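You operate a simulated robot arm through the tools that you are given. There is no shell and no other tool.

You run a simulated robot arm. Do the job below in one go: nothing can be reset, and whatever is moved stays where it is left.

Task
Set up the patcher from the job card and run it empty.
Fine: switch it on, set heat and dwell as on the card, push the empty slide in; one run; the three blocks by the patcher stay.

The check looks at the end state, three seconds after you hand in, the way a careful person would. Anything else that was tipped, shoved, dropped, spilled or broken makes it a failure.

Robot
A 7-joint arm with a three-finger gripper, fixed in place. Base frame: the origin is at the foot of the arm, x ahead of it, y to its left, z up; the work surface is at about z = 0.801. Units: m, rad, N and s.
Its first joint turns from -2.897 to 2.897 rad. Payload 2.69 kg.
The TCP is the grasp point between the finger pads, 0.03 m short of the fingertips. In the tool frame z runs along the fingers and y along their closing line. Largest opening 0.128 m; the body of the gripper starts 0.117 m behind the TCP.
Orientation is that of the tool frame in the base frame, as a unit quaternion [w, x, y, z]. With the fingers straight down and closing along the base's y, the tool's x points along the base's -x, its y along +y and its z along -z.

Tools
- The arm moves only by the tool nudge_tool. Its argument "moves" is text: rows parted by semicolons, each of 7 numbers parted by spaces: the shift along the base's x, y, z in m, then the turn, a rotation vector about the base's x, y, z in rad, then the gripper command, from -1 (fully open) to 1 (shut), values between in proportion. In form: tx ty tz rx ry rz claw; .... A call has 1 to 20 rows; each row shifts and turns the commanded pose from where the row before left it. Rows are played at 5 a second. More than 0.05 m and 0.15 rad between two rows, or a gripper value outside its range, and nothing of the call is played. Where a pose cannot be reached the arm comes as near as it can. A force on the tool above 60 N (or 10 N above the force at the start of the call, whichever is more), or a blocked arm, ends the call early, and 0.2 s more pass. Each finger halts on what it meets, pressing with about 27 N; the grip force reading is that of the motor and also rises with nothing between the fingers. The clock runs only during rows and for 0.2 s after the last one: add rows that do not move to give the fingers time. The reply holds the time, the measured pose of the TCP, the force on the tool along the base axes, the opening and the grip force, in the units named above and with some noise, with the torque about the TCP (base axes, N m) and any sound that the robot's microphone picked up.
- Cameras (640 x 400 px; columns grow to the right, rows downward): "scene" is fixed at [0.4001, -0.4993, 1.5201]; the picture's right is [0.98, -0.20, 0.00], its down [-0.09, -0.45, -0.89] and it looks along [0.18, 0.87, -0.46] (base axes); focal length 332 px, centre (320, 200). "wrist" rides on the gripper at [0.058, 0.054, -0.131] in the tool frame; the picture's right is [-0.68, 0.74, 0.00], its down [-0.62, -0.57, -0.55] and it looks along [-0.40, -0.37, 0.84] (tool axes); focal length 234 px, centre (320, 200). There is no depth. A picture from a camera that has moved, and an enlarged one, comes with that camera's place and axes in the base frame and with its lens.
- get_image(camera): a new picture of that camera. The clock stands still meanwhile.
- slide_trunk(by): slides the trunk up (or, below 0, down) by that many m; the arm rides with it, the base frame stays. It gives what a move gives, with no picture.
- close_up(camera, box): a new picture of the part [left, top, right, bottom] of that camera's present view, enlarged. The clock stands still meanwhile.
- close_job(): hands the job in; it is judged then, once.

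Nothing tells you positions but the pictures and the camera data. Unless the task says otherwise, let go and move clear before handing in.

The tools are called after "Call:" by a JSON object that holds its "api" and its "payload". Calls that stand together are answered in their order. nudge_tool: Moves the arm, as the interface text tells. Its arguments: {"type":"object","properties":{"moves":{"type":"string"}},"required":["moves"]} The other tools are called the same way: slide_trunk (by) slides the trunk up or down; get_image (camera) takes a picture; close_up (camera, box) takes an enlarged picture of a part of a camera's view; close_job () hands the job in.

At the start:

```text
time: 0.0
tool_pos: [0.6493, 0.4762, 1.0888]
ee_rot: [0.0, 0.0, 1.0, 0.0]
wrist_force: [0.2, -0.2, 0.5]
ft_torque: [0.0, 0.02, 0.0]
grip_width: 0.1279
grasp_force: 0.1
trunk travel left (down, up): [-0.15, 0.2]
```

scene: 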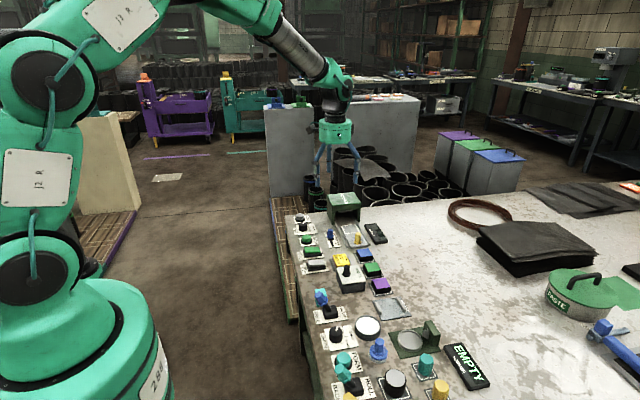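
wrist: 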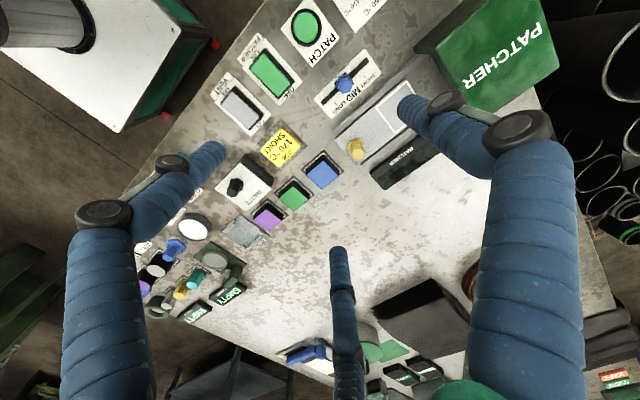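

I see a bench with a green "PATCHER" box at its far end, a row of controls along the left edge, and a yellow job card that seems to read "170 C SHORT". I'll enlarge the views to read the card and the controls.

Call:
{"api": "close_up", "payload": {"camera": "wrist", "box": [200, 0, 440, 150]}}

Call:
{"api": "close_up", "payload": {"camera": "wrist", "box": [130, 120, 370, 270]}}

Call:
{"api": "close_up", "payload": {"camera": "scene", "box": [280, 185, 408, 265]}}

Call:
{"api": "close_up", "payload": {"camera": "scene", "box": [280, 240, 440, 340]}}

```text
2.67 times, centred on (320, 75) of wrist
camera zoom: at [0.5898, 0.5304, 1.2194], right [0.68, 0.74, 0.0], down [0.62, -0.57, 0.55], along [0.4, -0.37, -0.84], focal length 624 px, centre (320, 533)
```

zoom: 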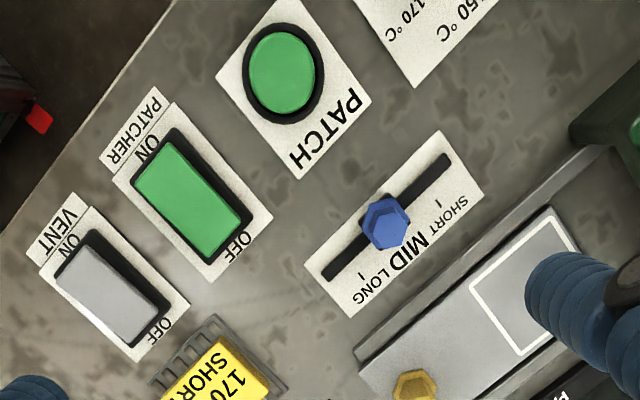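

```text
2.67 times, centred on (250, 195) of wrist
camera zoom: at [0.5898, 0.5304, 1.2194], right [0.68, 0.74, 0.0], down [0.62, -0.57, 0.55], along [0.4, -0.37, -0.84], focal length 624 px, centre (507, 213)
```

zoom: 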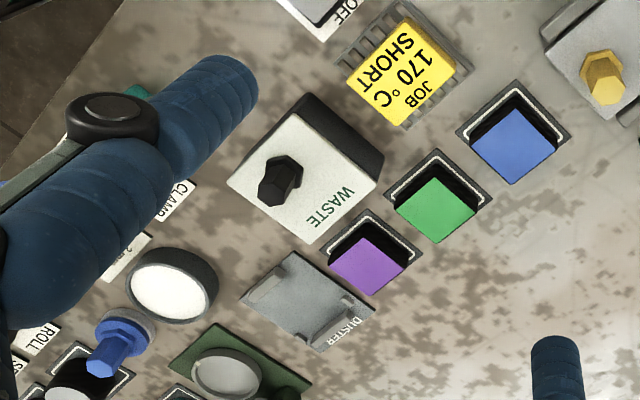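

```text
5.00 times, centred on (344, 225) of scene
camera zoom: at [0.4001, -0.4993, 1.5201], right [0.98, -0.2, 0.0], down [-0.09, -0.45, -0.89], along [0.18, 0.87, -0.46], focal length 1661 px, centre (200, 75)
```

zoom: 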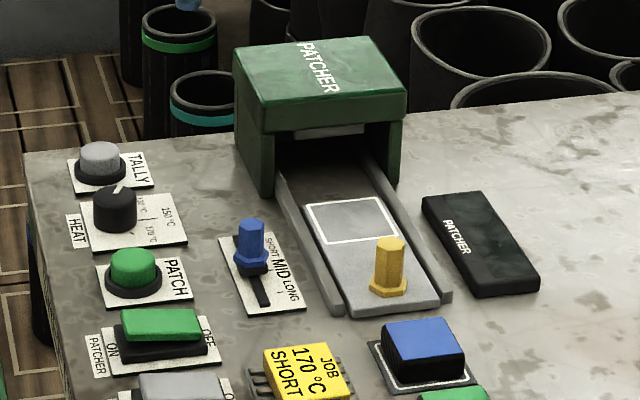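

```text
4.00 times, centred on (360, 290) of scene
camera zoom: at [0.4001, -0.4993, 1.5201], right [0.98, -0.2, 0.0], down [-0.09, -0.45, -0.89], along [0.18, 0.87, -0.46], focal length 1328 px, centre (160, -160)
```

zoom: 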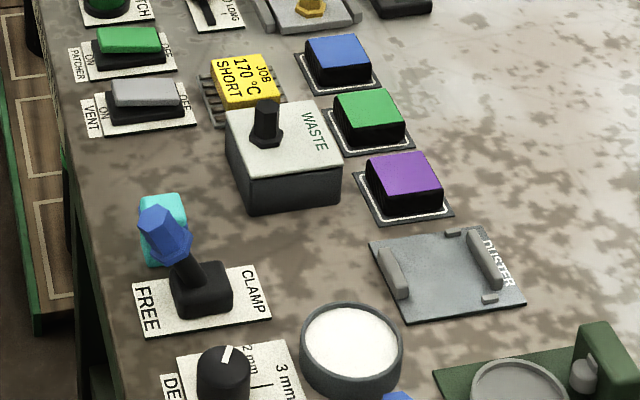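

The card reads 170 °C, SHORT. The heat dial, PATCH button, PATCHER rocker and dwell slider sit around x 0.56–0.62, y 0.45–0.58. I'll bring the wrist camera closer for a better look before I touch anything.

Call:
{"api": "nudge_tool", "payload": {"moves": "-0.04 0.035 -0.02 0 0 0 -1; -0.04 0.035 -0.02 0 0 0 -1; -0.04 0.035 -0.02 0 0 0 -1; -0.03 0.035 -0.02 0 0 0 -1; 0 0 0 0 0 0 -1"}}

Call:
{"api": "get_image", "payload": {"camera": "wrist"}}

Call:
{"api": "close_up", "payload": {"camera": "scene", "box": [260, 100, 420, 200]}}

```text
refused: row 1 steps farther than a row can; nothing moved
```

```text
taken
camera wrist: at [0.5898, 0.5304, 1.2194], right [0.68, 0.74, 0.0], down [0.62, -0.57, 0.55], along [0.4, -0.37, -0.84], focal length 234 px, centre (320, 200)
```

wrist: 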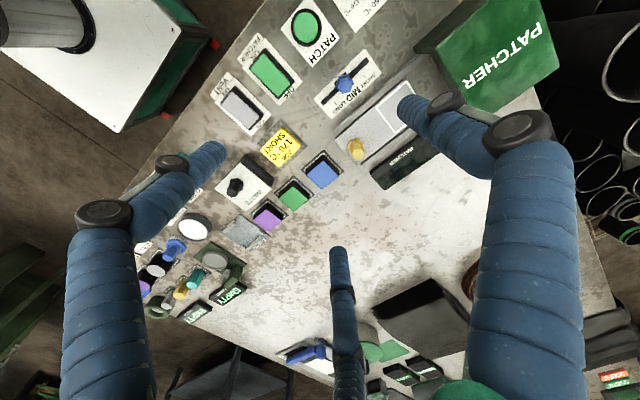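

```text
4.00 times, centred on (340, 150) of scene
camera zoom: at [0.4001, -0.4993, 1.5201], right [0.98, -0.2, 0.0], down [-0.09, -0.45, -0.89], along [0.18, 0.87, -0.46], focal length 1328 px, centre (240, 400)
```

zoom: 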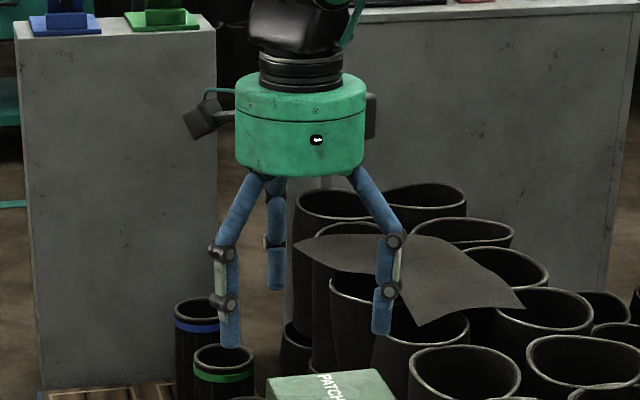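

The picture shows three ribbed fingers around the tool point, though the text describes two, so I'll keep room for both. I'll repeat the approach in smaller steps to read the dial and rocker.

Call:
{"api": "nudge_tool", "payload": {"moves": "-0.03 0.03 -0.02 0 0 0 -1; -0.03 0.03 -0.02 0 0 0 -1; -0.03 0.03 -0.02 0 0 0 -1; -0.03 0.03 -0.02 0 0 0 1; -0.03 0.02 -0.02 0 0 0 1; 0 0 0 0 0 0 1; 0 0 0 0 0 0 1; 0 0 0 0 0 0 1"}}

Call:
{"api": "get_image", "payload": {"camera": "wrist"}}

Call:
{"api": "close_up", "payload": {"camera": "scene", "box": [220, 100, 380, 200]}}

```text
time: 1.8
tool_pos: [0.4988, 0.6165, 0.9893]
ee_rot: [0.0, 0.001, 1.0, 0.0]
wrist_force: [0.5, -0.4, -0.3]
ft_torque: [0.04, 0.03, 0.07]
grip_width: 0.0021
grasp_force: 26.7
trunk travel left (down, up): [-0.15, 0.2]
```

```text
taken
camera wrist: at [0.4394, 0.671, 1.1197], right [0.68, 0.74, 0.0], down [0.62, -0.57, 0.55], along [0.4, -0.37, -0.84], focal length 234 px, centre (320, 200)
```

wrist: 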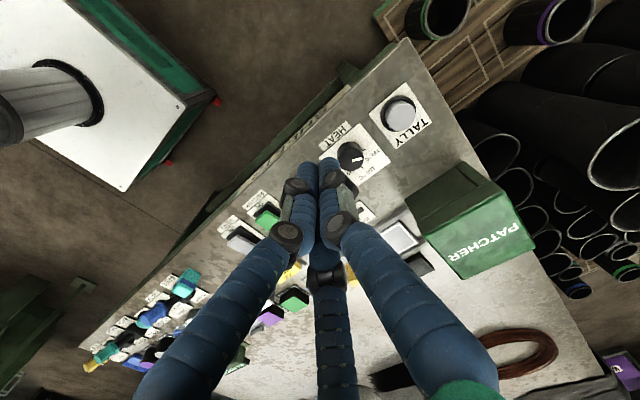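

```text
4.00 times, centred on (300, 150) of scene
camera zoom: at [0.4001, -0.4993, 1.5201], right [0.98, -0.2, 0.0], down [-0.09, -0.45, -0.89], along [0.18, 0.87, -0.46], focal length 1328 px, centre (400, 400)
```

zoom: 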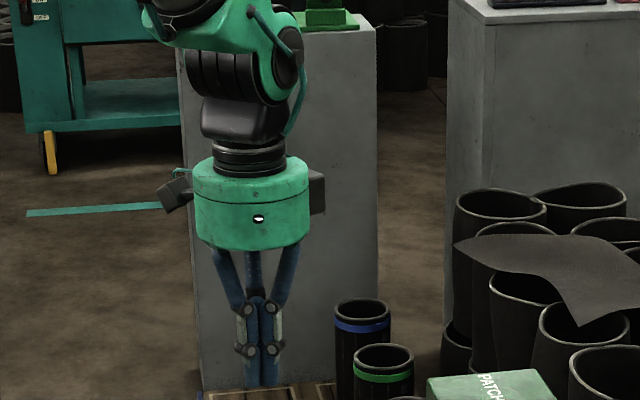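

Call:
{"api": "close_up", "payload": {"camera": "wrist", "box": [300, 70, 460, 170]}}

Call:
{"api": "close_up", "payload": {"camera": "wrist", "box": [200, 150, 440, 300]}}

Call:
{"api": "close_up", "payload": {"camera": "scene", "box": [290, 205, 354, 245]}}

Call:
{"api": "close_up", "payload": {"camera": "scene", "box": [295, 235, 359, 275]}}

```text
4.00 times, centred on (380, 120) of wrist
camera zoom: at [0.4394, 0.671, 1.1197], right [0.68, 0.74, 0.0], down [0.62, -0.57, 0.55], along [0.4, -0.37, -0.84], focal length 937 px, centre (80, 520)
```

zoom: 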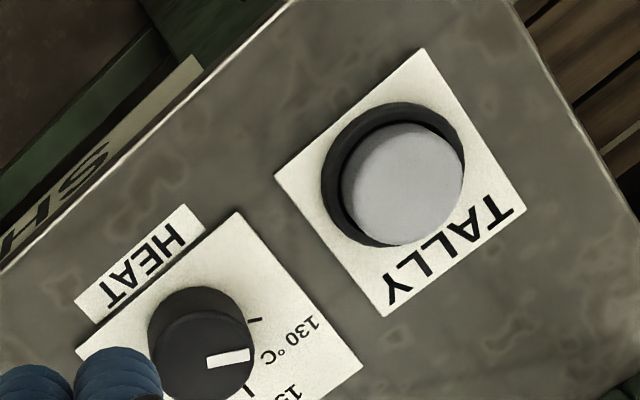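

```text
2.67 times, centred on (320, 225) of wrist
camera zoom: at [0.4394, 0.671, 1.1197], right [0.68, 0.74, 0.0], down [0.62, -0.57, 0.55], along [0.4, -0.37, -0.84], focal length 624 px, centre (320, 133)
```

zoom: 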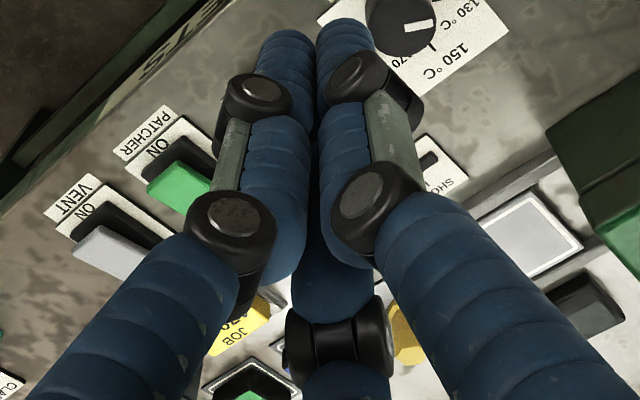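

```text
10.00 times, centred on (322, 225) of scene
camera zoom: at [0.4001, -0.4993, 1.5201], right [0.98, -0.2, 0.0], down [-0.09, -0.45, -0.89], along [0.18, 0.87, -0.46], focal length 3321 px, centre (300, -50)
```

zoom: 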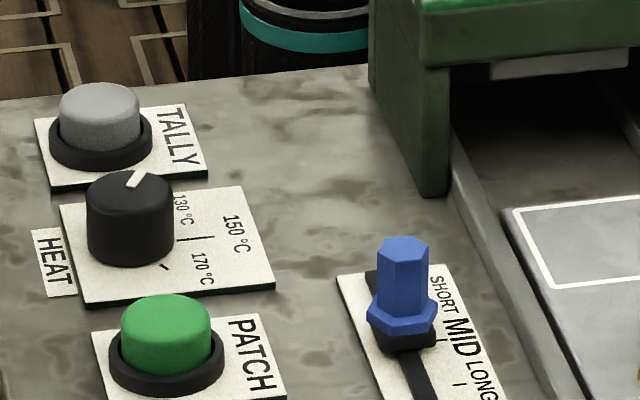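

```text
10.00 times, centred on (327, 255) of scene
camera zoom: at [0.4001, -0.4993, 1.5201], right [0.98, -0.2, 0.0], down [-0.09, -0.45, -0.89], along [0.18, 0.87, -0.46], focal length 3321 px, centre (250, -350)
```

zoom: 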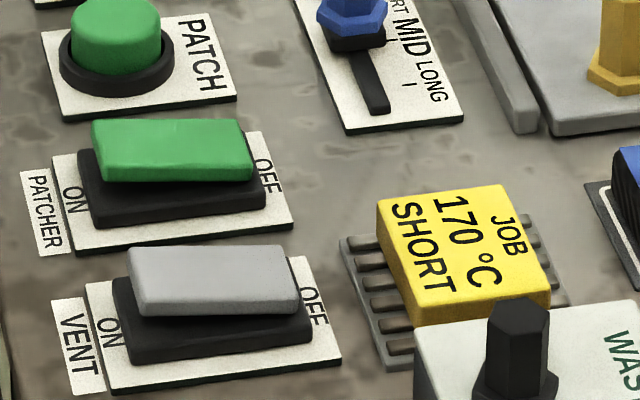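

The heat dial (0.559, 0.617) points to 130, with 150 along +x and 170 clockwise beyond it. The PATCHER rocker (0.565, 0.452) is on OFF, and its raised ON side faces -x. I'll hover the closed fingertips over the ON side.

Call:
{"api": "nudge_tool", "payload": {"moves": "0.01 -0.041 -0.02 0 0 0 1; 0.012 -0.041 -0.02 0 0 0 1; 0.012 -0.041 -0.02 0 0 0 1; 0.012 -0.041 -0.029 0 0 0 1; 0 0 0 0 0 0 1; 0 0 0 0 0 0 1"}}

Call:
{"api": "close_up", "payload": {"camera": "scene", "box": [270, 195, 366, 255]}}

Call:
{"api": "get_image", "payload": {"camera": "wrist"}}

```text
refused: row 4 steps farther than a row can; nothing moved
```

```text
6.67 times, centred on (318, 225) of scene
camera zoom: at [0.4001, -0.4993, 1.5201], right [0.98, -0.2, 0.0], down [-0.09, -0.45, -0.89], along [0.18, 0.87, -0.46], focal length 2214 px, centre (333, 33)
```

zoom: 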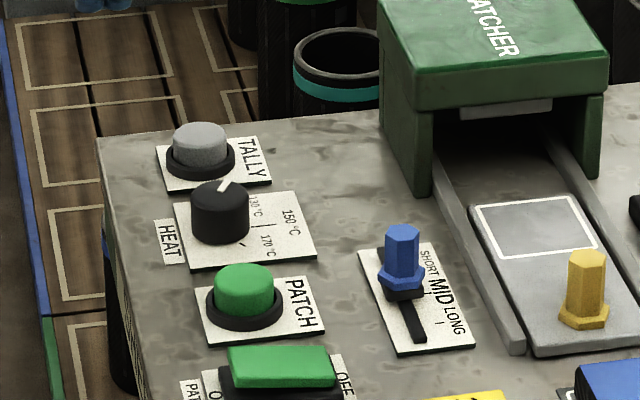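

```text
taken
camera wrist: at [0.4394, 0.671, 1.1197], right [0.68, 0.74, 0.0], down [0.62, -0.57, 0.55], along [0.4, -0.37, -0.84], focal length 234 px, centre (320, 200)
```

wrist: 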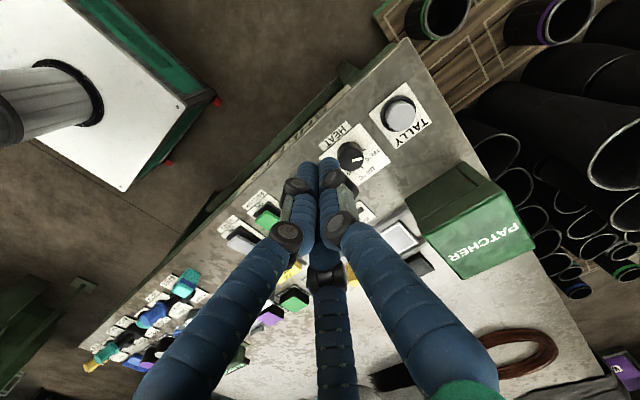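

The last row was a touch too long and nothing moved. I'll split the motion into smaller rows to the same hover spot.

Call:
{"api": "nudge_tool", "payload": {"moves": "0.01 -0.035 -0.018 0 0 0 1; 0.01 -0.035 -0.018 0 0 0 1; 0.01 -0.035 -0.018 0 0 0 1; 0.01 -0.035 -0.018 0 0 0 1; 0.006 -0.0245 -0.017 0 0 0 1; 0 0 0 0 0 0 1; 0 0 0 0 0 0 1"}}

Call:
{"api": "close_up", "payload": {"camera": "scene", "box": [260, 195, 388, 275]}}

Call:
{"api": "get_image", "payload": {"camera": "wrist"}}

```text
time: 3.4
tool_pos: [0.544, 0.4531, 0.8981]
ee_rot: [0.0, 0.0, 1.0, 0.0]
wrist_force: [-0.6, 0.7, 0.8]
ft_torque: [-0.02, 0.02, -0.01]
grip_width: 0.002
grasp_force: 26.9
trunk travel left (down, up): [-0.15, 0.2]
```

```text
5.00 times, centred on (324, 235) of scene
camera zoom: at [0.4001, -0.4993, 1.5201], right [0.98, -0.2, 0.0], down [-0.09, -0.45, -0.89], along [0.18, 0.87, -0.46], focal length 1661 px, centre (300, 25)
```

zoom: 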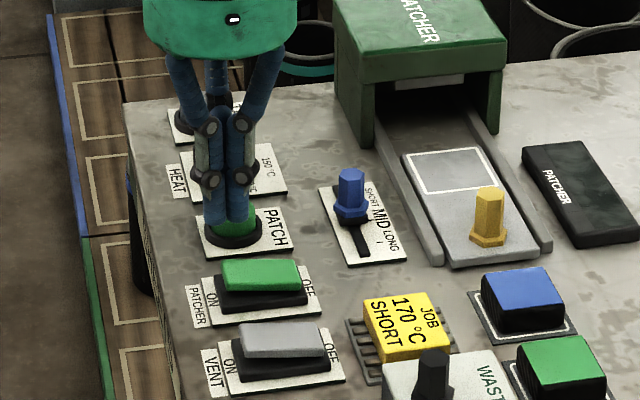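

```text
taken
camera wrist: at [0.4849, 0.5065, 1.0302], right [0.68, 0.74, 0.0], down [0.62, -0.56, 0.55], along [0.4, -0.37, -0.84], focal length 234 px, centre (320, 200)
```

wrist: 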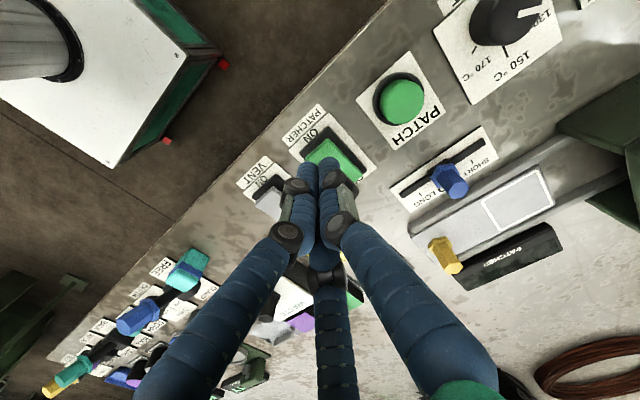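

The fingertip projects exactly where the picture shows it, so my calibration holds. Now I'll descend gently onto the ON side of the PATCHER rocker.

Call:
{"api": "nudge_tool", "payload": {"moves": "0.003 -0.003 -0.018 0 0 0 1; 0 0 -0.018 0 0 0 1; 0 0 -0.003 0 0 0 1; 0 0 -0.003 0 0 0 1; 0 0 -0.003 0 0 0 1; 0 0 0 0 0 0 1"}}

Call:
{"api": "close_up", "payload": {"camera": "scene", "box": [280, 225, 360, 275]}}

```text
time: 4.8
tool_pos: [0.5475, 0.4504, 0.8559]
ee_rot: [0.0, -0.001, 1.0, 0.0]
wrist_force: [0.3, 0.3, 0.8]
ft_torque: [0.0, 0.0, 0.02]
grip_width: 0.0024
grasp_force: 26.9
trunk travel left (down, up): [-0.15, 0.2]
```

```text
8.00 times, centred on (320, 250) of scene
camera zoom: at [0.4001, -0.4993, 1.5201], right [0.98, -0.2, 0.0], down [-0.09, -0.45, -0.89], along [0.18, 0.87, -0.46], focal length 2657 px, centre (320, -200)
```

zoom: 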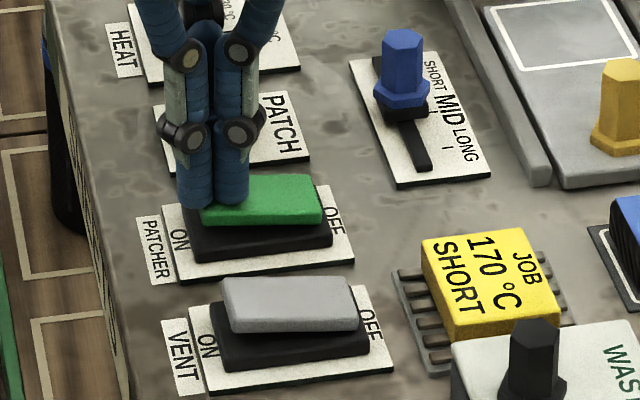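

The tips are just above the raised ON end with no contact yet. I'll continue down in small steps.

Call:
{"api": "nudge_tool", "payload": {"moves": "0 0 -0.003 0 0 0 1; 0 0 -0.003 0 0 0 1; 0 0 -0.003 0 0 0 1; 0 0 0 0 0 0 1"}}

Call:
{"api": "close_up", "payload": {"camera": "scene", "box": [280, 225, 360, 275]}}

```text
time: 5.8
tool_pos: [0.5481, 0.4501, 0.8507]
ee_rot: [0.001, -0.001, 1.0, 0.001]
wrist_force: [-14.1, -4.6, 52.1]
ft_torque: [-0.39, -0.42, -0.15]
grip_width: 0.0022
grasp_force: 26.8
trunk travel left (down, up): [-0.15, 0.2]
```

```text
8.00 times, centred on (320, 250) of scene
camera zoom: at [0.4001, -0.4993, 1.5201], right [0.98, -0.2, 0.0], down [-0.09, -0.45, -0.89], along [0.18, 0.87, -0.46], focal length 2657 px, centre (320, -200)
```

zoom: 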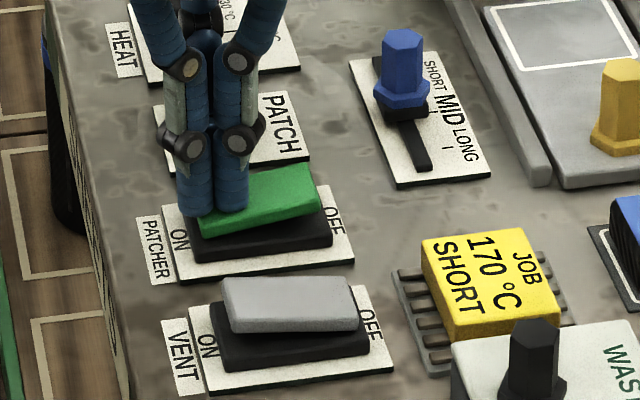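

The rocker has tipped to ON at 52 N and is bottomed out, so I'll lift off and check that it stays and whether the display lights.

Call:
{"api": "nudge_tool", "payload": {"moves": "0 0 0.02 0 0 0 1; 0 0 0.03 0 0 0 1; -0.01 0 0.04 0 0 0 1; -0.03 0 0.03 0 0 0 1; 0 0 0 0 0 0 1"}}

Call:
{"api": "close_up", "payload": {"camera": "scene", "box": [280, 195, 408, 275]}}

Call:
{"api": "get_image", "payload": {"camera": "wrist"}}

```text
time: 7.0
tool_pos: [0.5079, 0.4479, 0.9671]
ee_rot: [0.0, -0.001, 1.0, 0.0]
wrist_force: [-0.6, 0.7, 0.9]
ft_torque: [0.0, -0.02, -0.01]
grip_width: 0.0023
grasp_force: 27.4
trunk travel left (down, up): [-0.15, 0.2]
```

```text
5.00 times, centred on (344, 235) of scene
camera zoom: at [0.4001, -0.4993, 1.5201], right [0.98, -0.2, 0.0], down [-0.09, -0.45, -0.89], along [0.18, 0.87, -0.46], focal length 1661 px, centre (200, 25)
```

zoom: 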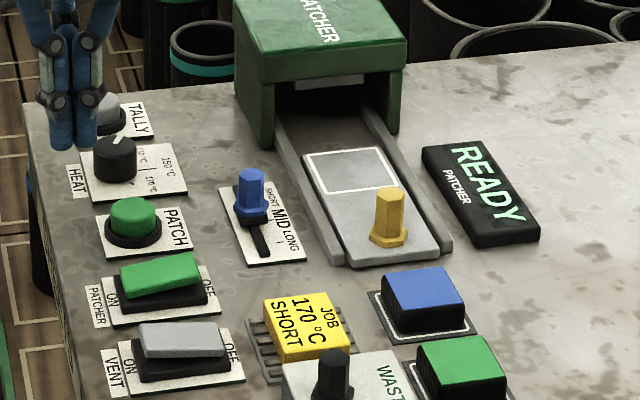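

```text
taken
camera wrist: at [0.4499, 0.5025, 1.0977], right [0.68, 0.74, 0.0], down [0.62, -0.57, 0.55], along [0.4, -0.37, -0.84], focal length 234 px, centre (320, 200)
```

wrist: 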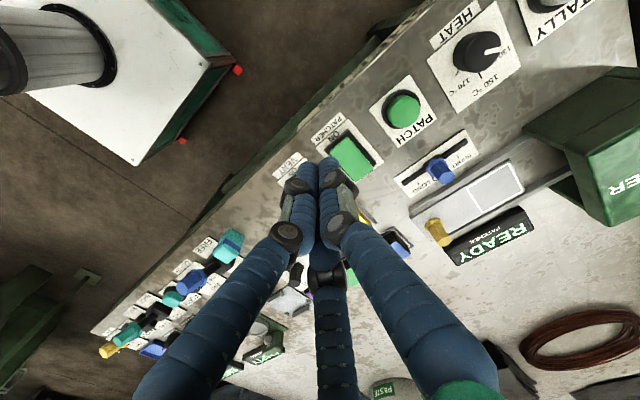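

The patcher is on and its display reads READY. Next is the heat dial, so I'll look at its marks closely.

Call:
{"api": "close_up", "payload": {"camera": "wrist", "box": [400, 0, 560, 100]}}

Call:
{"api": "close_up", "payload": {"camera": "wrist", "box": [380, 110, 540, 210]}}

```text
4.00 times, centred on (480, 50) of wrist
camera zoom: at [0.4499, 0.5025, 1.0977], right [0.68, 0.74, 0.0], down [0.62, -0.57, 0.55], along [0.4, -0.37, -0.84], focal length 937 px, centre (-320, 800)
```

zoom: 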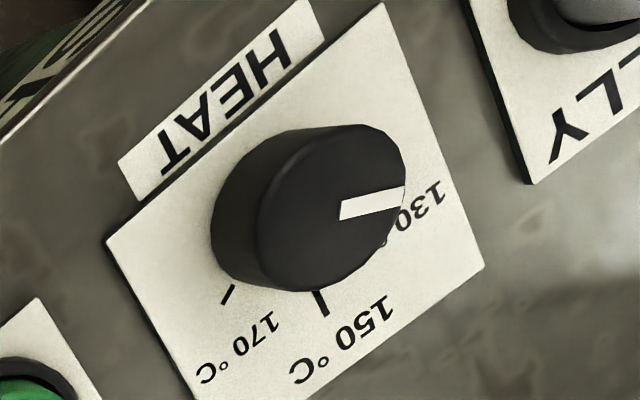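

```text
4.00 times, centred on (460, 160) of wrist
camera zoom: at [0.4499, 0.5025, 1.0977], right [0.68, 0.74, 0.0], down [0.62, -0.57, 0.55], along [0.4, -0.37, -0.84], focal length 937 px, centre (-240, 360)
```

zoom: 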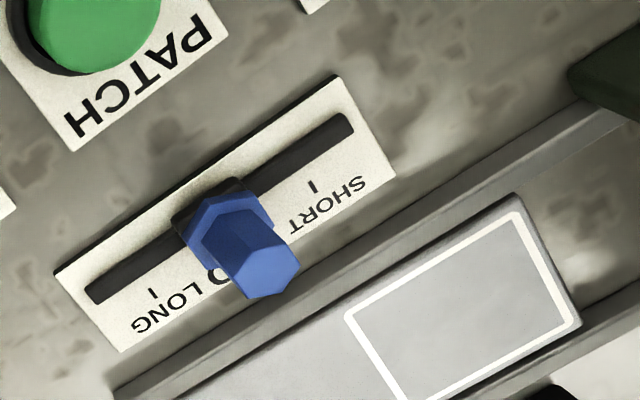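

The dial pointer is at +60° (130), 150 is at 0° and 170 at −60°, so it needs 120° clockwise about its centre (0.560, 0.617). I'll hover above it half open and pre-turned +60°.

Call:
{"api": "nudge_tool", "payload": {"moves": "0.0065 0.0211 -0.004 0 0 0.1309 0; 0.0065 0.0211 -0.004 0 0 0.1309 0; 0.0065 0.0211 -0.004 0 0 0.1309 0; 0.0065 0.0211 -0.004 0 0 0.1309 0; 0.0065 0.0211 -0.004 0 0 0.1309 0; 0.0065 0.0211 -0.004 0 0 0.1309 0; 0.0065 0.0211 -0.004 0 0 0.1309 0; 0.0065 0.0211 -0.004 0 0 0.1309 0; 0 0 0 0 0 0 0; 0 0 0 0 0 0 0"}}

Call:
{"api": "close_up", "payload": {"camera": "scene", "box": [250, 165, 378, 245]}}

Call:
{"api": "get_image", "payload": {"camera": "wrist"}}

```text
time: 9.2
tool_pos: [0.5585, 0.6185, 0.9333]
ee_rot: [0.001, -0.501, 0.865, 0.0]
wrist_force: [0.5, -0.1, 0.2]
ft_torque: [0.01, 0.0, -0.01]
grip_width: 0.0641
grasp_force: 0.0
trunk travel left (down, up): [-0.15, 0.2]
```

```text
5.00 times, centred on (314, 205) of scene
camera zoom: at [0.4001, -0.4993, 1.5201], right [0.98, -0.2, 0.0], down [-0.09, -0.45, -0.89], along [0.18, 0.87, -0.46], focal length 1661 px, centre (350, 175)
```

zoom: 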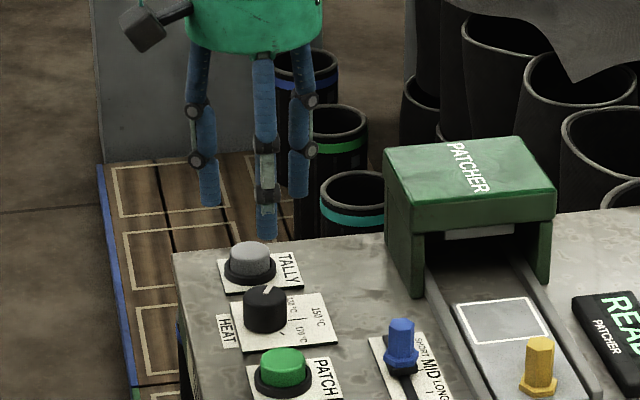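

```text
taken
camera wrist: at [0.4829, 0.5948, 1.0647], right [-0.3, 0.95, 0.0], down [0.8, 0.25, 0.55], along [0.52, 0.17, -0.84], focal length 234 px, centre (320, 200)
```

wrist: 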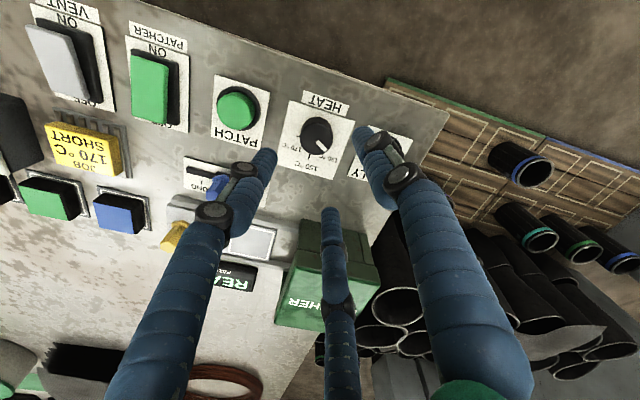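

The tool is over the dial with the fingers clear around it. I'll descend in small steps so the tips sit around the knob.

Call:
{"api": "nudge_tool", "payload": {"moves": "0.0015 -0.0015 -0.02 0 0 0 0; 0 0 -0.02 0 0 0 0; 0 0 -0.02 0 0 0 0; 0 0 -0.012 0 0 0 0; 0 0 -0.01 0 0 0 0; 0 0 -0.01 0 0 0 0; 0 0 0 0 0 0 0"}}

Call:
{"api": "close_up", "payload": {"camera": "scene", "box": [270, 185, 350, 235]}}

Call:
{"api": "get_image", "payload": {"camera": "wrist"}}

```text
time: 10.8
tool_pos: [0.5608, 0.6168, 0.8403]
ee_rot: [0.0, -0.5, 0.866, 0.0]
wrist_force: [0.3, 0.4, -0.3]
ft_torque: [0.03, -0.03, 0.02]
grip_width: 0.064
grasp_force: 0.0
trunk travel left (down, up): [-0.15, 0.2]
```

```text
8.00 times, centred on (310, 210) of scene
camera zoom: at [0.4001, -0.4993, 1.5201], right [0.98, -0.2, 0.0], down [-0.09, -0.45, -0.89], along [0.18, 0.87, -0.46], focal length 2657 px, centre (400, 120)
```

zoom: 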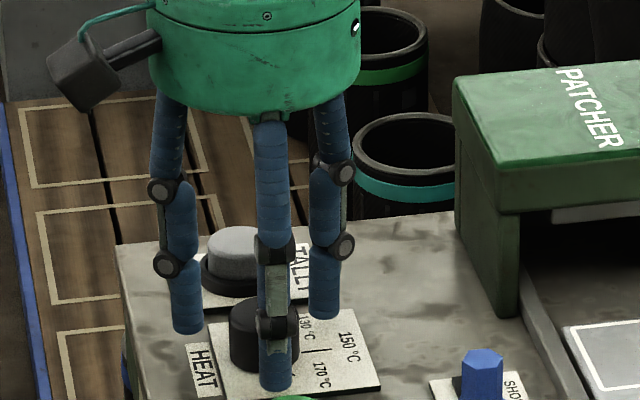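

```text
taken
camera wrist: at [0.4846, 0.5928, 0.9723], right [-0.3, 0.95, 0.0], down [0.8, 0.25, 0.55], along [0.52, 0.16, -0.84], focal length 234 px, centre (320, 200)
```

wrist: 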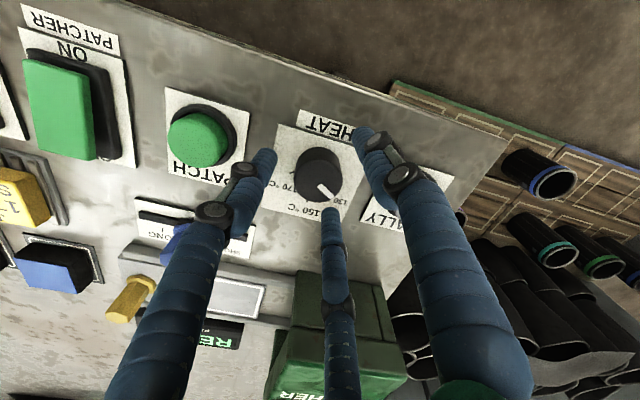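

The knob is centred between the fingers and nothing is touching. I'll close on it and check the grip before turning.

Call:
{"api": "nudge_tool", "payload": {"moves": "0 0 0 0 0 0 0.3; 0 0 0 0 0 0 1; 0 0 0 0 0 0 1"}}

Call:
{"api": "close_up", "payload": {"camera": "wrist", "box": [240, 90, 400, 240]}}

```text
time: 11.6
tool_pos: [0.5611, 0.616, 0.8419]
ee_rot: [-0.001, -0.5, 0.866, 0.0]
wrist_force: [3.4, -7.5, 0.1]
ft_torque: [-0.23, -0.16, -0.02]
grip_width: 0.0339
grasp_force: 27.2
trunk travel left (down, up): [-0.15, 0.2]
```

```text
2.67 times, centred on (320, 165) of wrist
camera zoom: at [0.4846, 0.592, 0.9723], right [-0.3, 0.95, 0.0], down [0.8, 0.25, 0.55], along [0.52, 0.16, -0.84], focal length 624 px, centre (320, 293)
```

zoom: 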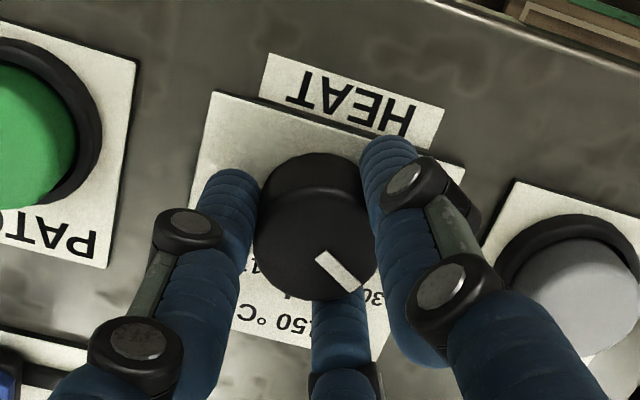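

The knob is gripped at 0.034 m. I'll turn it clockwise by the first 60° and check.

Call:
{"api": "nudge_tool", "payload": {"moves": "0 0 0 0 0 -0.1309 1; 0 0 0 0 0 -0.1309 1; 0 0 0 0 0 -0.1309 1; 0 0 0 0 0 -0.1309 1; 0 0 0 0 0 -0.1309 1; 0 0 0 0 0 -0.1309 1; 0 0 0 0 0 -0.1309 1; 0 0 0 0 0 -0.1309 1; 0 0 0 0 0 0 1"}}

Call:
{"api": "get_image", "payload": {"camera": "wrist"}}

Call:
{"api": "close_up", "payload": {"camera": "scene", "box": [270, 185, 350, 235]}}

```text
time: 13.6
tool_pos: [0.5618, 0.6163, 0.842]
ee_rot: [0.0, 0.0, 1.0, 0.0]
wrist_force: [-1.6, -5.8, 2.0]
ft_torque: [-0.21, 0.01, -0.02]
grip_width: 0.0338
grasp_force: 44.5
trunk travel left (down, up): [-0.15, 0.2]
```

```text
taken
camera wrist: at [0.5024, 0.6696, 0.9722], right [0.68, 0.74, 0.0], down [0.62, -0.57, 0.55], along [0.4, -0.37, -0.84], focal length 234 px, centre (320, 200)
```

wrist: 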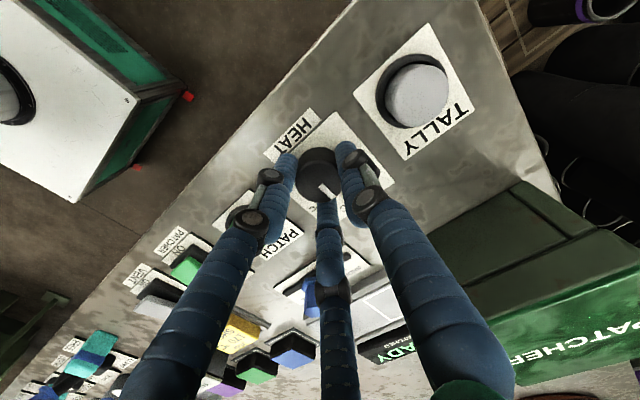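

```text
8.00 times, centred on (310, 210) of scene
camera zoom: at [0.4001, -0.4993, 1.5201], right [0.98, -0.2, 0.0], down [-0.09, -0.45, -0.89], along [0.18, 0.87, -0.46], focal length 2657 px, centre (400, 120)
```

zoom: 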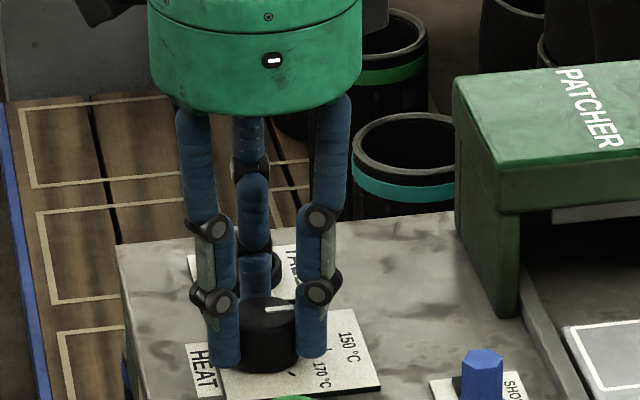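

The knob has followed and the pointer is now at about 0° (150). I'll turn it another 60° clockwise to 170.

Call:
{"api": "nudge_tool", "payload": {"moves": "0 0 0 0 0 -0.1309 1; 0 0 0 0 0 -0.1309 1; 0 0 0 0 0 -0.1309 1; 0 0 0 0 0 -0.1309 1; 0 0 0 0 0 -0.1309 1; 0 0 0 0 0 -0.1309 1; 0 0 0 0 0 -0.1309 1; 0 0 0 0 0 -0.1309 1; 0 0 0 0 0 0 1"}}

Call:
{"api": "get_image", "payload": {"camera": "wrist"}}

Call:
{"api": "close_up", "payload": {"camera": "scene", "box": [270, 185, 350, 235]}}

```text
time: 15.6
tool_pos: [0.5621, 0.6146, 0.8414]
ee_rot: [-0.001, 0.5, 0.866, 0.0]
wrist_force: [16.1, -15.5, -6.5]
ft_torque: [-0.47, -0.62, 0.34]
grip_width: 0.0339
grasp_force: 44.6
trunk travel left (down, up): [-0.15, 0.2]
```

```text
taken
camera wrist: at [0.5786, 0.6932, 0.9722], right [0.98, -0.22, 0.0], down [-0.18, -0.82, 0.55], along [-0.12, -0.54, -0.84], focal length 234 px, centre (320, 200)
```

wrist: 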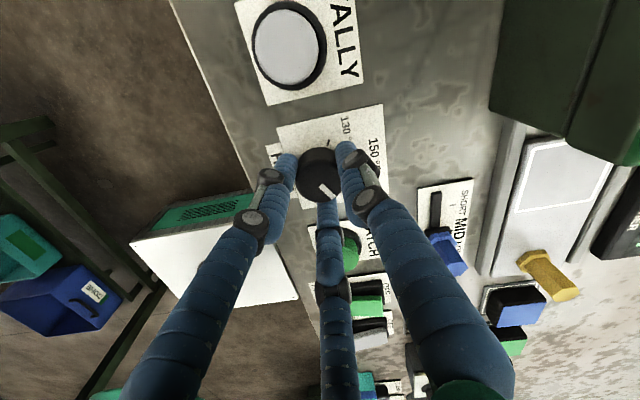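

```text
8.00 times, centred on (310, 210) of scene
camera zoom: at [0.4001, -0.4993, 1.5201], right [0.98, -0.2, 0.0], down [-0.09, -0.45, -0.89], along [0.18, 0.87, -0.46], focal length 2657 px, centre (400, 120)
```

zoom: 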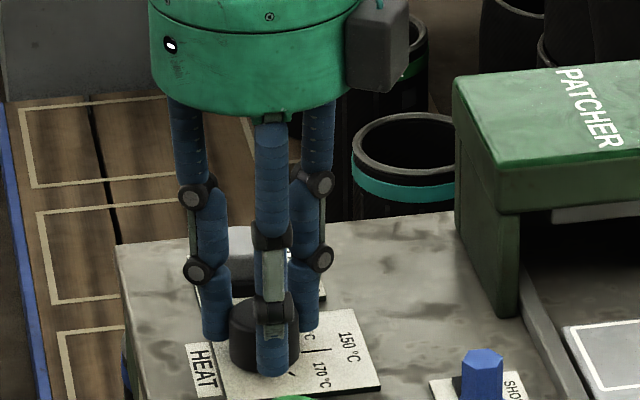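

The arm has turned the full 120°. I'll check the pointer against the 170 mark before letting go.

Call:
{"api": "close_up", "payload": {"camera": "wrist", "box": [256, 110, 384, 220]}}

Call:
{"api": "nudge_tool", "payload": {"moves": "0 0 0 0 0 0 0.2; 0 0 0 0 0 0 0; 0 0 0 0 0 0 0"}}

Call:
{"api": "close_up", "payload": {"camera": "wrist", "box": [256, 110, 384, 220]}}

```text
3.64 times, centred on (320, 165) of wrist
camera zoom: at [0.5786, 0.6932, 0.9722], right [0.98, -0.22, 0.0], down [-0.18, -0.82, 0.55], along [-0.12, -0.54, -0.84], focal length 852 px, centre (320, 327)
```

zoom: 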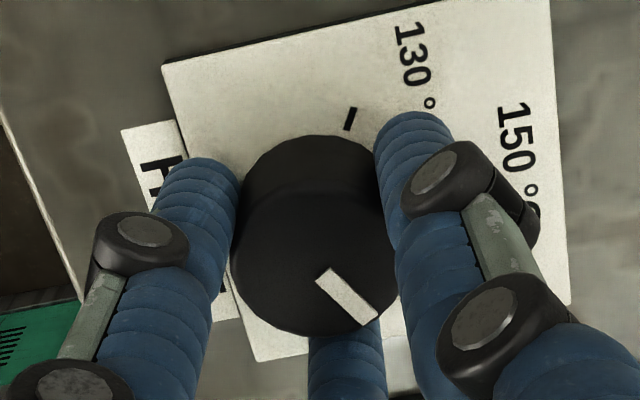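

```text
time: 16.4
tool_pos: [0.561, 0.6161, 0.842]
ee_rot: [0.0, 0.5, 0.866, 0.0]
wrist_force: [0.0, -0.6, -0.3]
ft_torque: [-0.04, 0.02, 0.0]
grip_width: 0.064
grasp_force: 0.1
trunk travel left (down, up): [-0.15, 0.2]
```

```text
3.64 times, centred on (320, 165) of wrist
camera zoom: at [0.5775, 0.694, 0.9728], right [0.98, -0.22, 0.0], down [-0.18, -0.82, 0.55], along [-0.12, -0.54, -0.84], focal length 852 px, centre (320, 327)
```

zoom: 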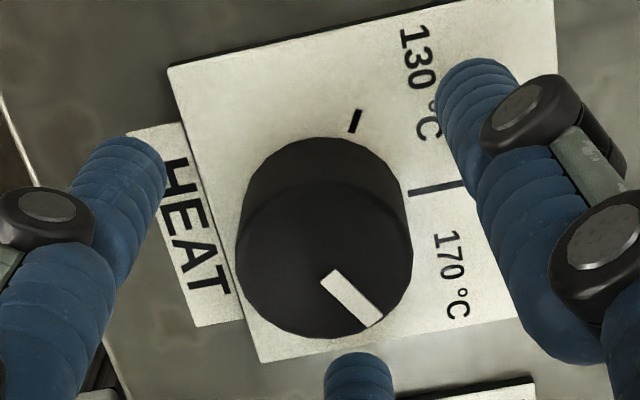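

The pointer is at about −60°, on the 170 mark. I'll lift off, turn back to neutral and hover over the blue dwell knob (about 0.650, 0.526). It must move +y by about 0.030 m to SHORT.

Call:
{"api": "nudge_tool", "payload": {"moves": "0 0 0.03 0 0 0 0; 0 0 0.04 0 0 0 0; 0.0111 -0.01125 0.001 0 0 0.1309 0; 0.0111 -0.01125 0.001 0 0 0.1309 0; 0.0111 -0.01125 0.001 0 0 0.1309 0; 0.0111 -0.01125 0.001 0 0 0.1309 0; 0.0111 -0.01125 0.001 0 0 0.1309 0; 0.0111 -0.01125 0.001 0 0 0.1309 0; 0.0111 -0.01125 0.001 0 0 0.1309 0; 0.0111 -0.01125 0.001 0 0 0.1309 0; 0 0 0 0 0 0 0; 0 0 0 0 0 0 0"}}

Call:
{"api": "close_up", "payload": {"camera": "scene", "box": [280, 185, 408, 265]}}

Call:
{"api": "get_image", "payload": {"camera": "wrist"}}

```text
time: 19.0
tool_pos: [0.651, 0.5269, 0.9172]
ee_rot: [0.001, -0.001, 1.0, -0.001]
wrist_force: [0.5, 0.7, -0.8]
ft_torque: [0.01, -0.04, 0.02]
grip_width: 0.0638
grasp_force: 0.0
trunk travel left (down, up): [-0.15, 0.2]
```

```text
5.00 times, centred on (344, 225) of scene
camera zoom: at [0.4001, -0.4993, 1.5201], right [0.98, -0.2, 0.0], down [-0.09, -0.45, -0.89], along [0.18, 0.87, -0.46], focal length 1661 px, centre (200, 75)
```

zoom: 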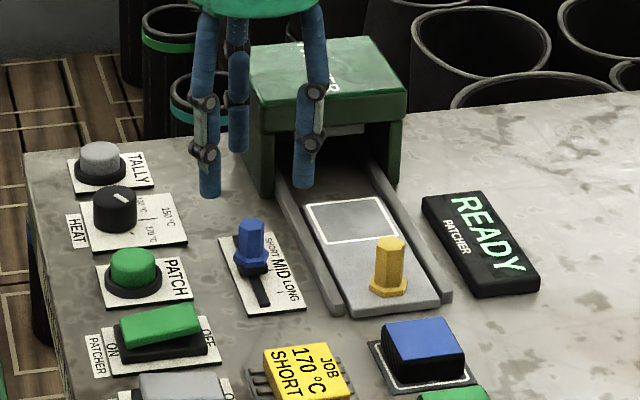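

```text
taken
camera wrist: at [0.5912, 0.5801, 1.0495], right [0.68, 0.74, 0.0], down [0.62, -0.56, 0.55], along [0.4, -0.37, -0.84], focal length 234 px, centre (320, 200)
```

wrist: 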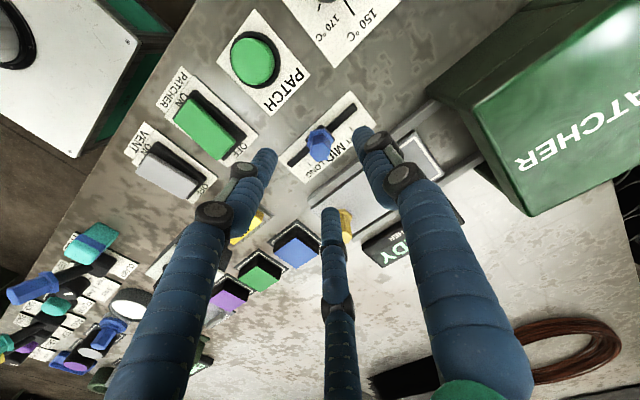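

The pointer looks odd from this distance, so I'll check the heat dial and slider enlarged.

Call:
{"api": "close_up", "payload": {"camera": "scene", "box": [290, 205, 354, 245]}}

Call:
{"api": "close_up", "payload": {"camera": "wrist", "box": [240, 0, 400, 100]}}

Call:
{"api": "close_up", "payload": {"camera": "wrist", "box": [260, 80, 400, 200]}}

```text
10.00 times, centred on (322, 225) of scene
camera zoom: at [0.4001, -0.4993, 1.5201], right [0.98, -0.2, 0.0], down [-0.09, -0.45, -0.89], along [0.18, 0.87, -0.46], focal length 3321 px, centre (300, -50)
```

zoom: 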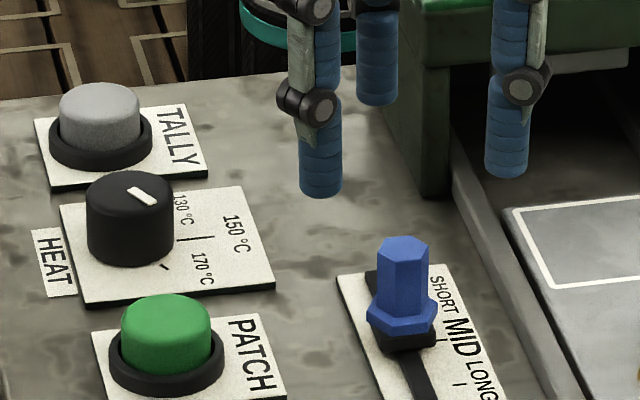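

```text
4.00 times, centred on (320, 50) of wrist
camera zoom: at [0.5912, 0.5801, 1.0495], right [0.68, 0.74, 0.0], down [0.62, -0.56, 0.55], along [0.4, -0.37, -0.84], focal length 937 px, centre (320, 800)
```

zoom: 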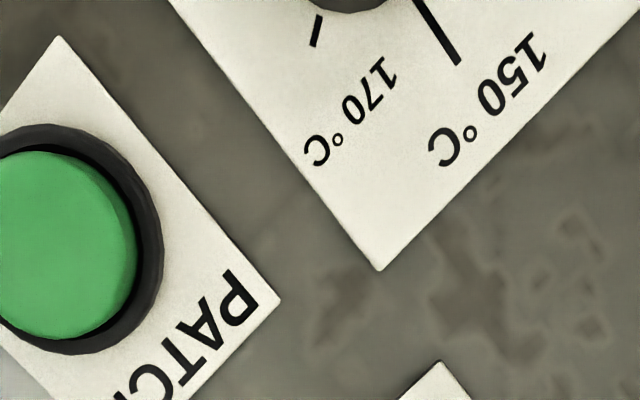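

```text
3.33 times, centred on (330, 140) of wrist
camera zoom: at [0.5912, 0.5801, 1.0495], right [0.68, 0.74, 0.0], down [0.62, -0.56, 0.55], along [0.4, -0.37, -0.84], focal length 781 px, centre (287, 400)
```

zoom: 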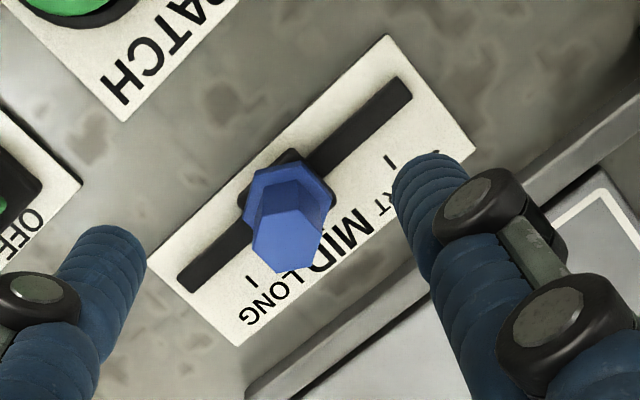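

The dial is on 170. The dwell knob's top is at (0.649, 0.528), right under the tool, so I'll descend around it and close gently.

Call:
{"api": "nudge_tool", "payload": {"moves": "-0.001 0 -0.02 0 0 0 0; 0 0 -0.02 0 0 0 0; 0 0 -0.01 0 0 0 0; 0 0 -0.008 0 0 0 0; 0 0 0 0 0 0 0; 0 0 0 0 0 0 0.5; 0 0 0 0 0 0 1; 0 0 0 0 0 0 1"}}

Call:
{"api": "close_up", "payload": {"camera": "scene", "box": [290, 195, 386, 255]}}

Call:
{"api": "close_up", "payload": {"camera": "wrist", "box": [240, 80, 400, 220]}}

```text
time: 20.8
tool_pos: [0.6516, 0.5261, 0.8614]
ee_rot: [0.0, 0.0, 1.0, 0.0]
wrist_force: [12.5, -1.0, -2.0]
ft_torque: [-0.08, -0.38, -0.05]
grip_width: 0.0187
grasp_force: 43.7
trunk travel left (down, up): [-0.15, 0.2]
```

```text
6.67 times, centred on (338, 225) of scene
camera zoom: at [0.4001, -0.4993, 1.5201], right [0.98, -0.2, 0.0], down [-0.09, -0.45, -0.89], along [0.18, 0.87, -0.46], focal length 2214 px, centre (200, 33)
```

zoom: 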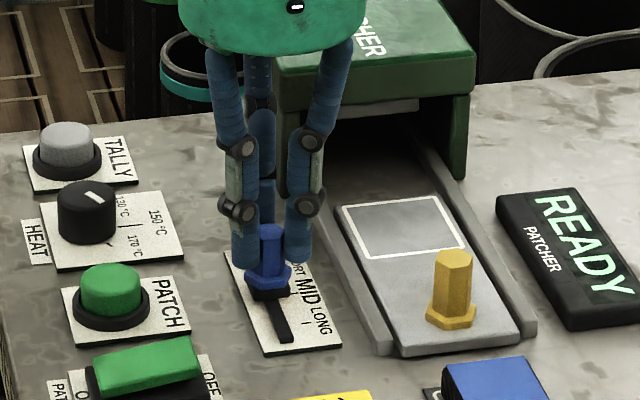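

```text
2.86 times, centred on (320, 150) of wrist
camera zoom: at [0.5923, 0.5802, 0.9931], right [0.68, 0.74, 0.0], down [0.62, -0.57, 0.55], along [0.4, -0.37, -0.84], focal length 669 px, centre (320, 343)
```

zoom: 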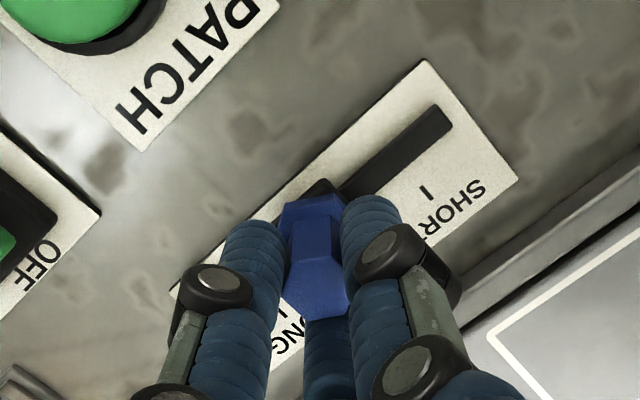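

The knob is gripped at 0.019 m. I'll slide it +y by 0.030 m toward SHORT, easing the side load slightly.

Call:
{"api": "nudge_tool", "payload": {"moves": "0.0015 0.006 0 0 0 0 1; 0 0.006 0 0 0 0 1; 0 0.006 0 0 0 0 1; 0 0.006 0 0 0 0 1; 0 0.006 0 0 0 0 1; 0 0 0 0 0 0 1"}}

Call:
{"api": "close_up", "payload": {"camera": "scene", "box": [290, 195, 386, 255]}}

Call:
{"api": "close_up", "payload": {"camera": "wrist", "box": [240, 80, 400, 220]}}

```text
time: 22.2
tool_pos: [0.6514, 0.5558, 0.8616]
ee_rot: [0.0, 0.001, 1.0, 0.0]
wrist_force: [11.7, -0.5, 9.8]
ft_torque: [-0.2, -0.35, -0.1]
grip_width: 0.0184
grasp_force: 43.5
trunk travel left (down, up): [-0.15, 0.2]
```

```text
6.67 times, centred on (338, 225) of scene
camera zoom: at [0.4001, -0.4993, 1.5201], right [0.98, -0.2, 0.0], down [-0.09, -0.45, -0.89], along [0.18, 0.87, -0.46], focal length 2214 px, centre (200, 33)
```

zoom: 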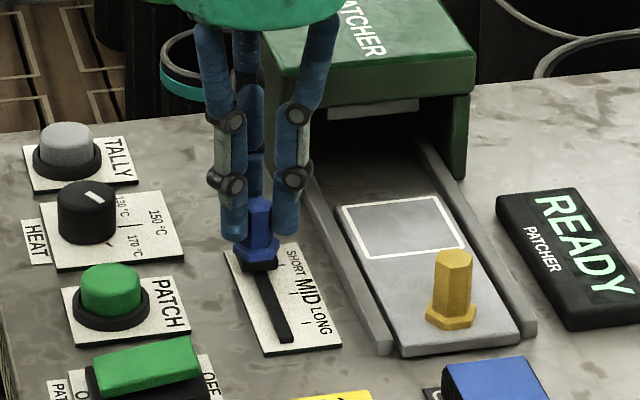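

```text
2.86 times, centred on (320, 150) of wrist
camera zoom: at [0.5923, 0.6095, 0.9931], right [0.68, 0.74, 0.0], down [0.62, -0.57, 0.55], along [0.4, -0.37, -0.84], focal length 669 px, centre (320, 343)
```

zoom: 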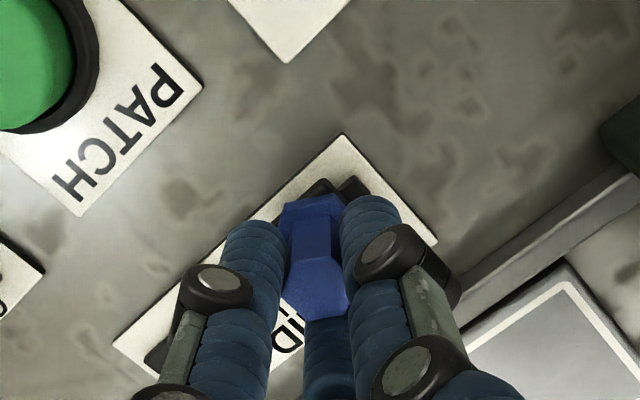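

The knob moved to y ≈ 0.556, level with the SHORT tick. I'll release, rise clear and check.

Call:
{"api": "nudge_tool", "payload": {"moves": "0 0 0 0 0 0 0.5; 0 0 0 0 0 0 0; 0 0 0 0 0 0 0; 0 0 0.02 0 0 0 0; 0 0 0.03 0 0 0 0; 0 -0.03 0.03 0 0 0 0; 0 0 0 0 0 0 0"}}

Call:
{"api": "close_up", "payload": {"camera": "scene", "box": [290, 205, 354, 245]}}

Call:
{"api": "get_image", "payload": {"camera": "wrist"}}

```text
time: 23.8
tool_pos: [0.6499, 0.527, 0.9428]
ee_rot: [0.0, 0.0, 1.0, 0.0]
wrist_force: [0.0, -0.3, 1.1]
ft_torque: [0.08, 0.0, 0.01]
grip_width: 0.0643
grasp_force: 0.2
trunk travel left (down, up): [-0.15, 0.2]
```

```text
10.00 times, centred on (322, 225) of scene
camera zoom: at [0.4001, -0.4993, 1.5201], right [0.98, -0.2, 0.0], down [-0.09, -0.45, -0.89], along [0.18, 0.87, -0.46], focal length 3321 px, centre (300, -50)
```

zoom: 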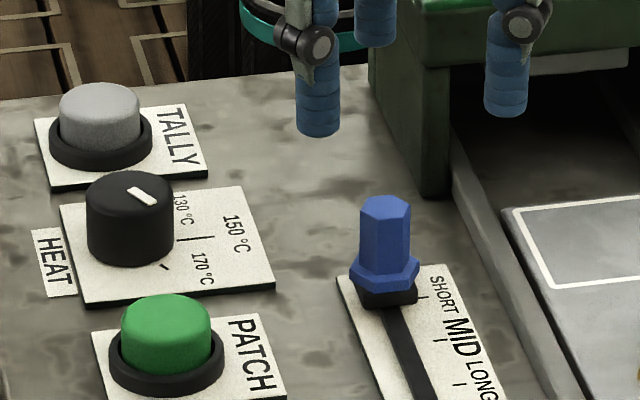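

```text
taken
camera wrist: at [0.5904, 0.5808, 1.0746], right [0.68, 0.74, 0.0], down [0.62, -0.57, 0.55], along [0.4, -0.37, -0.84], focal length 234 px, centre (320, 200)
```

wrist: 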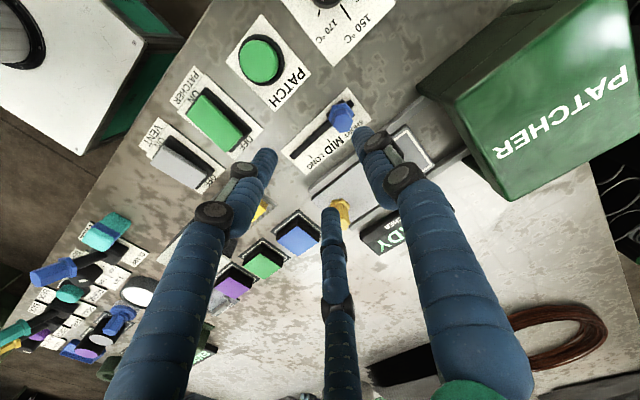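

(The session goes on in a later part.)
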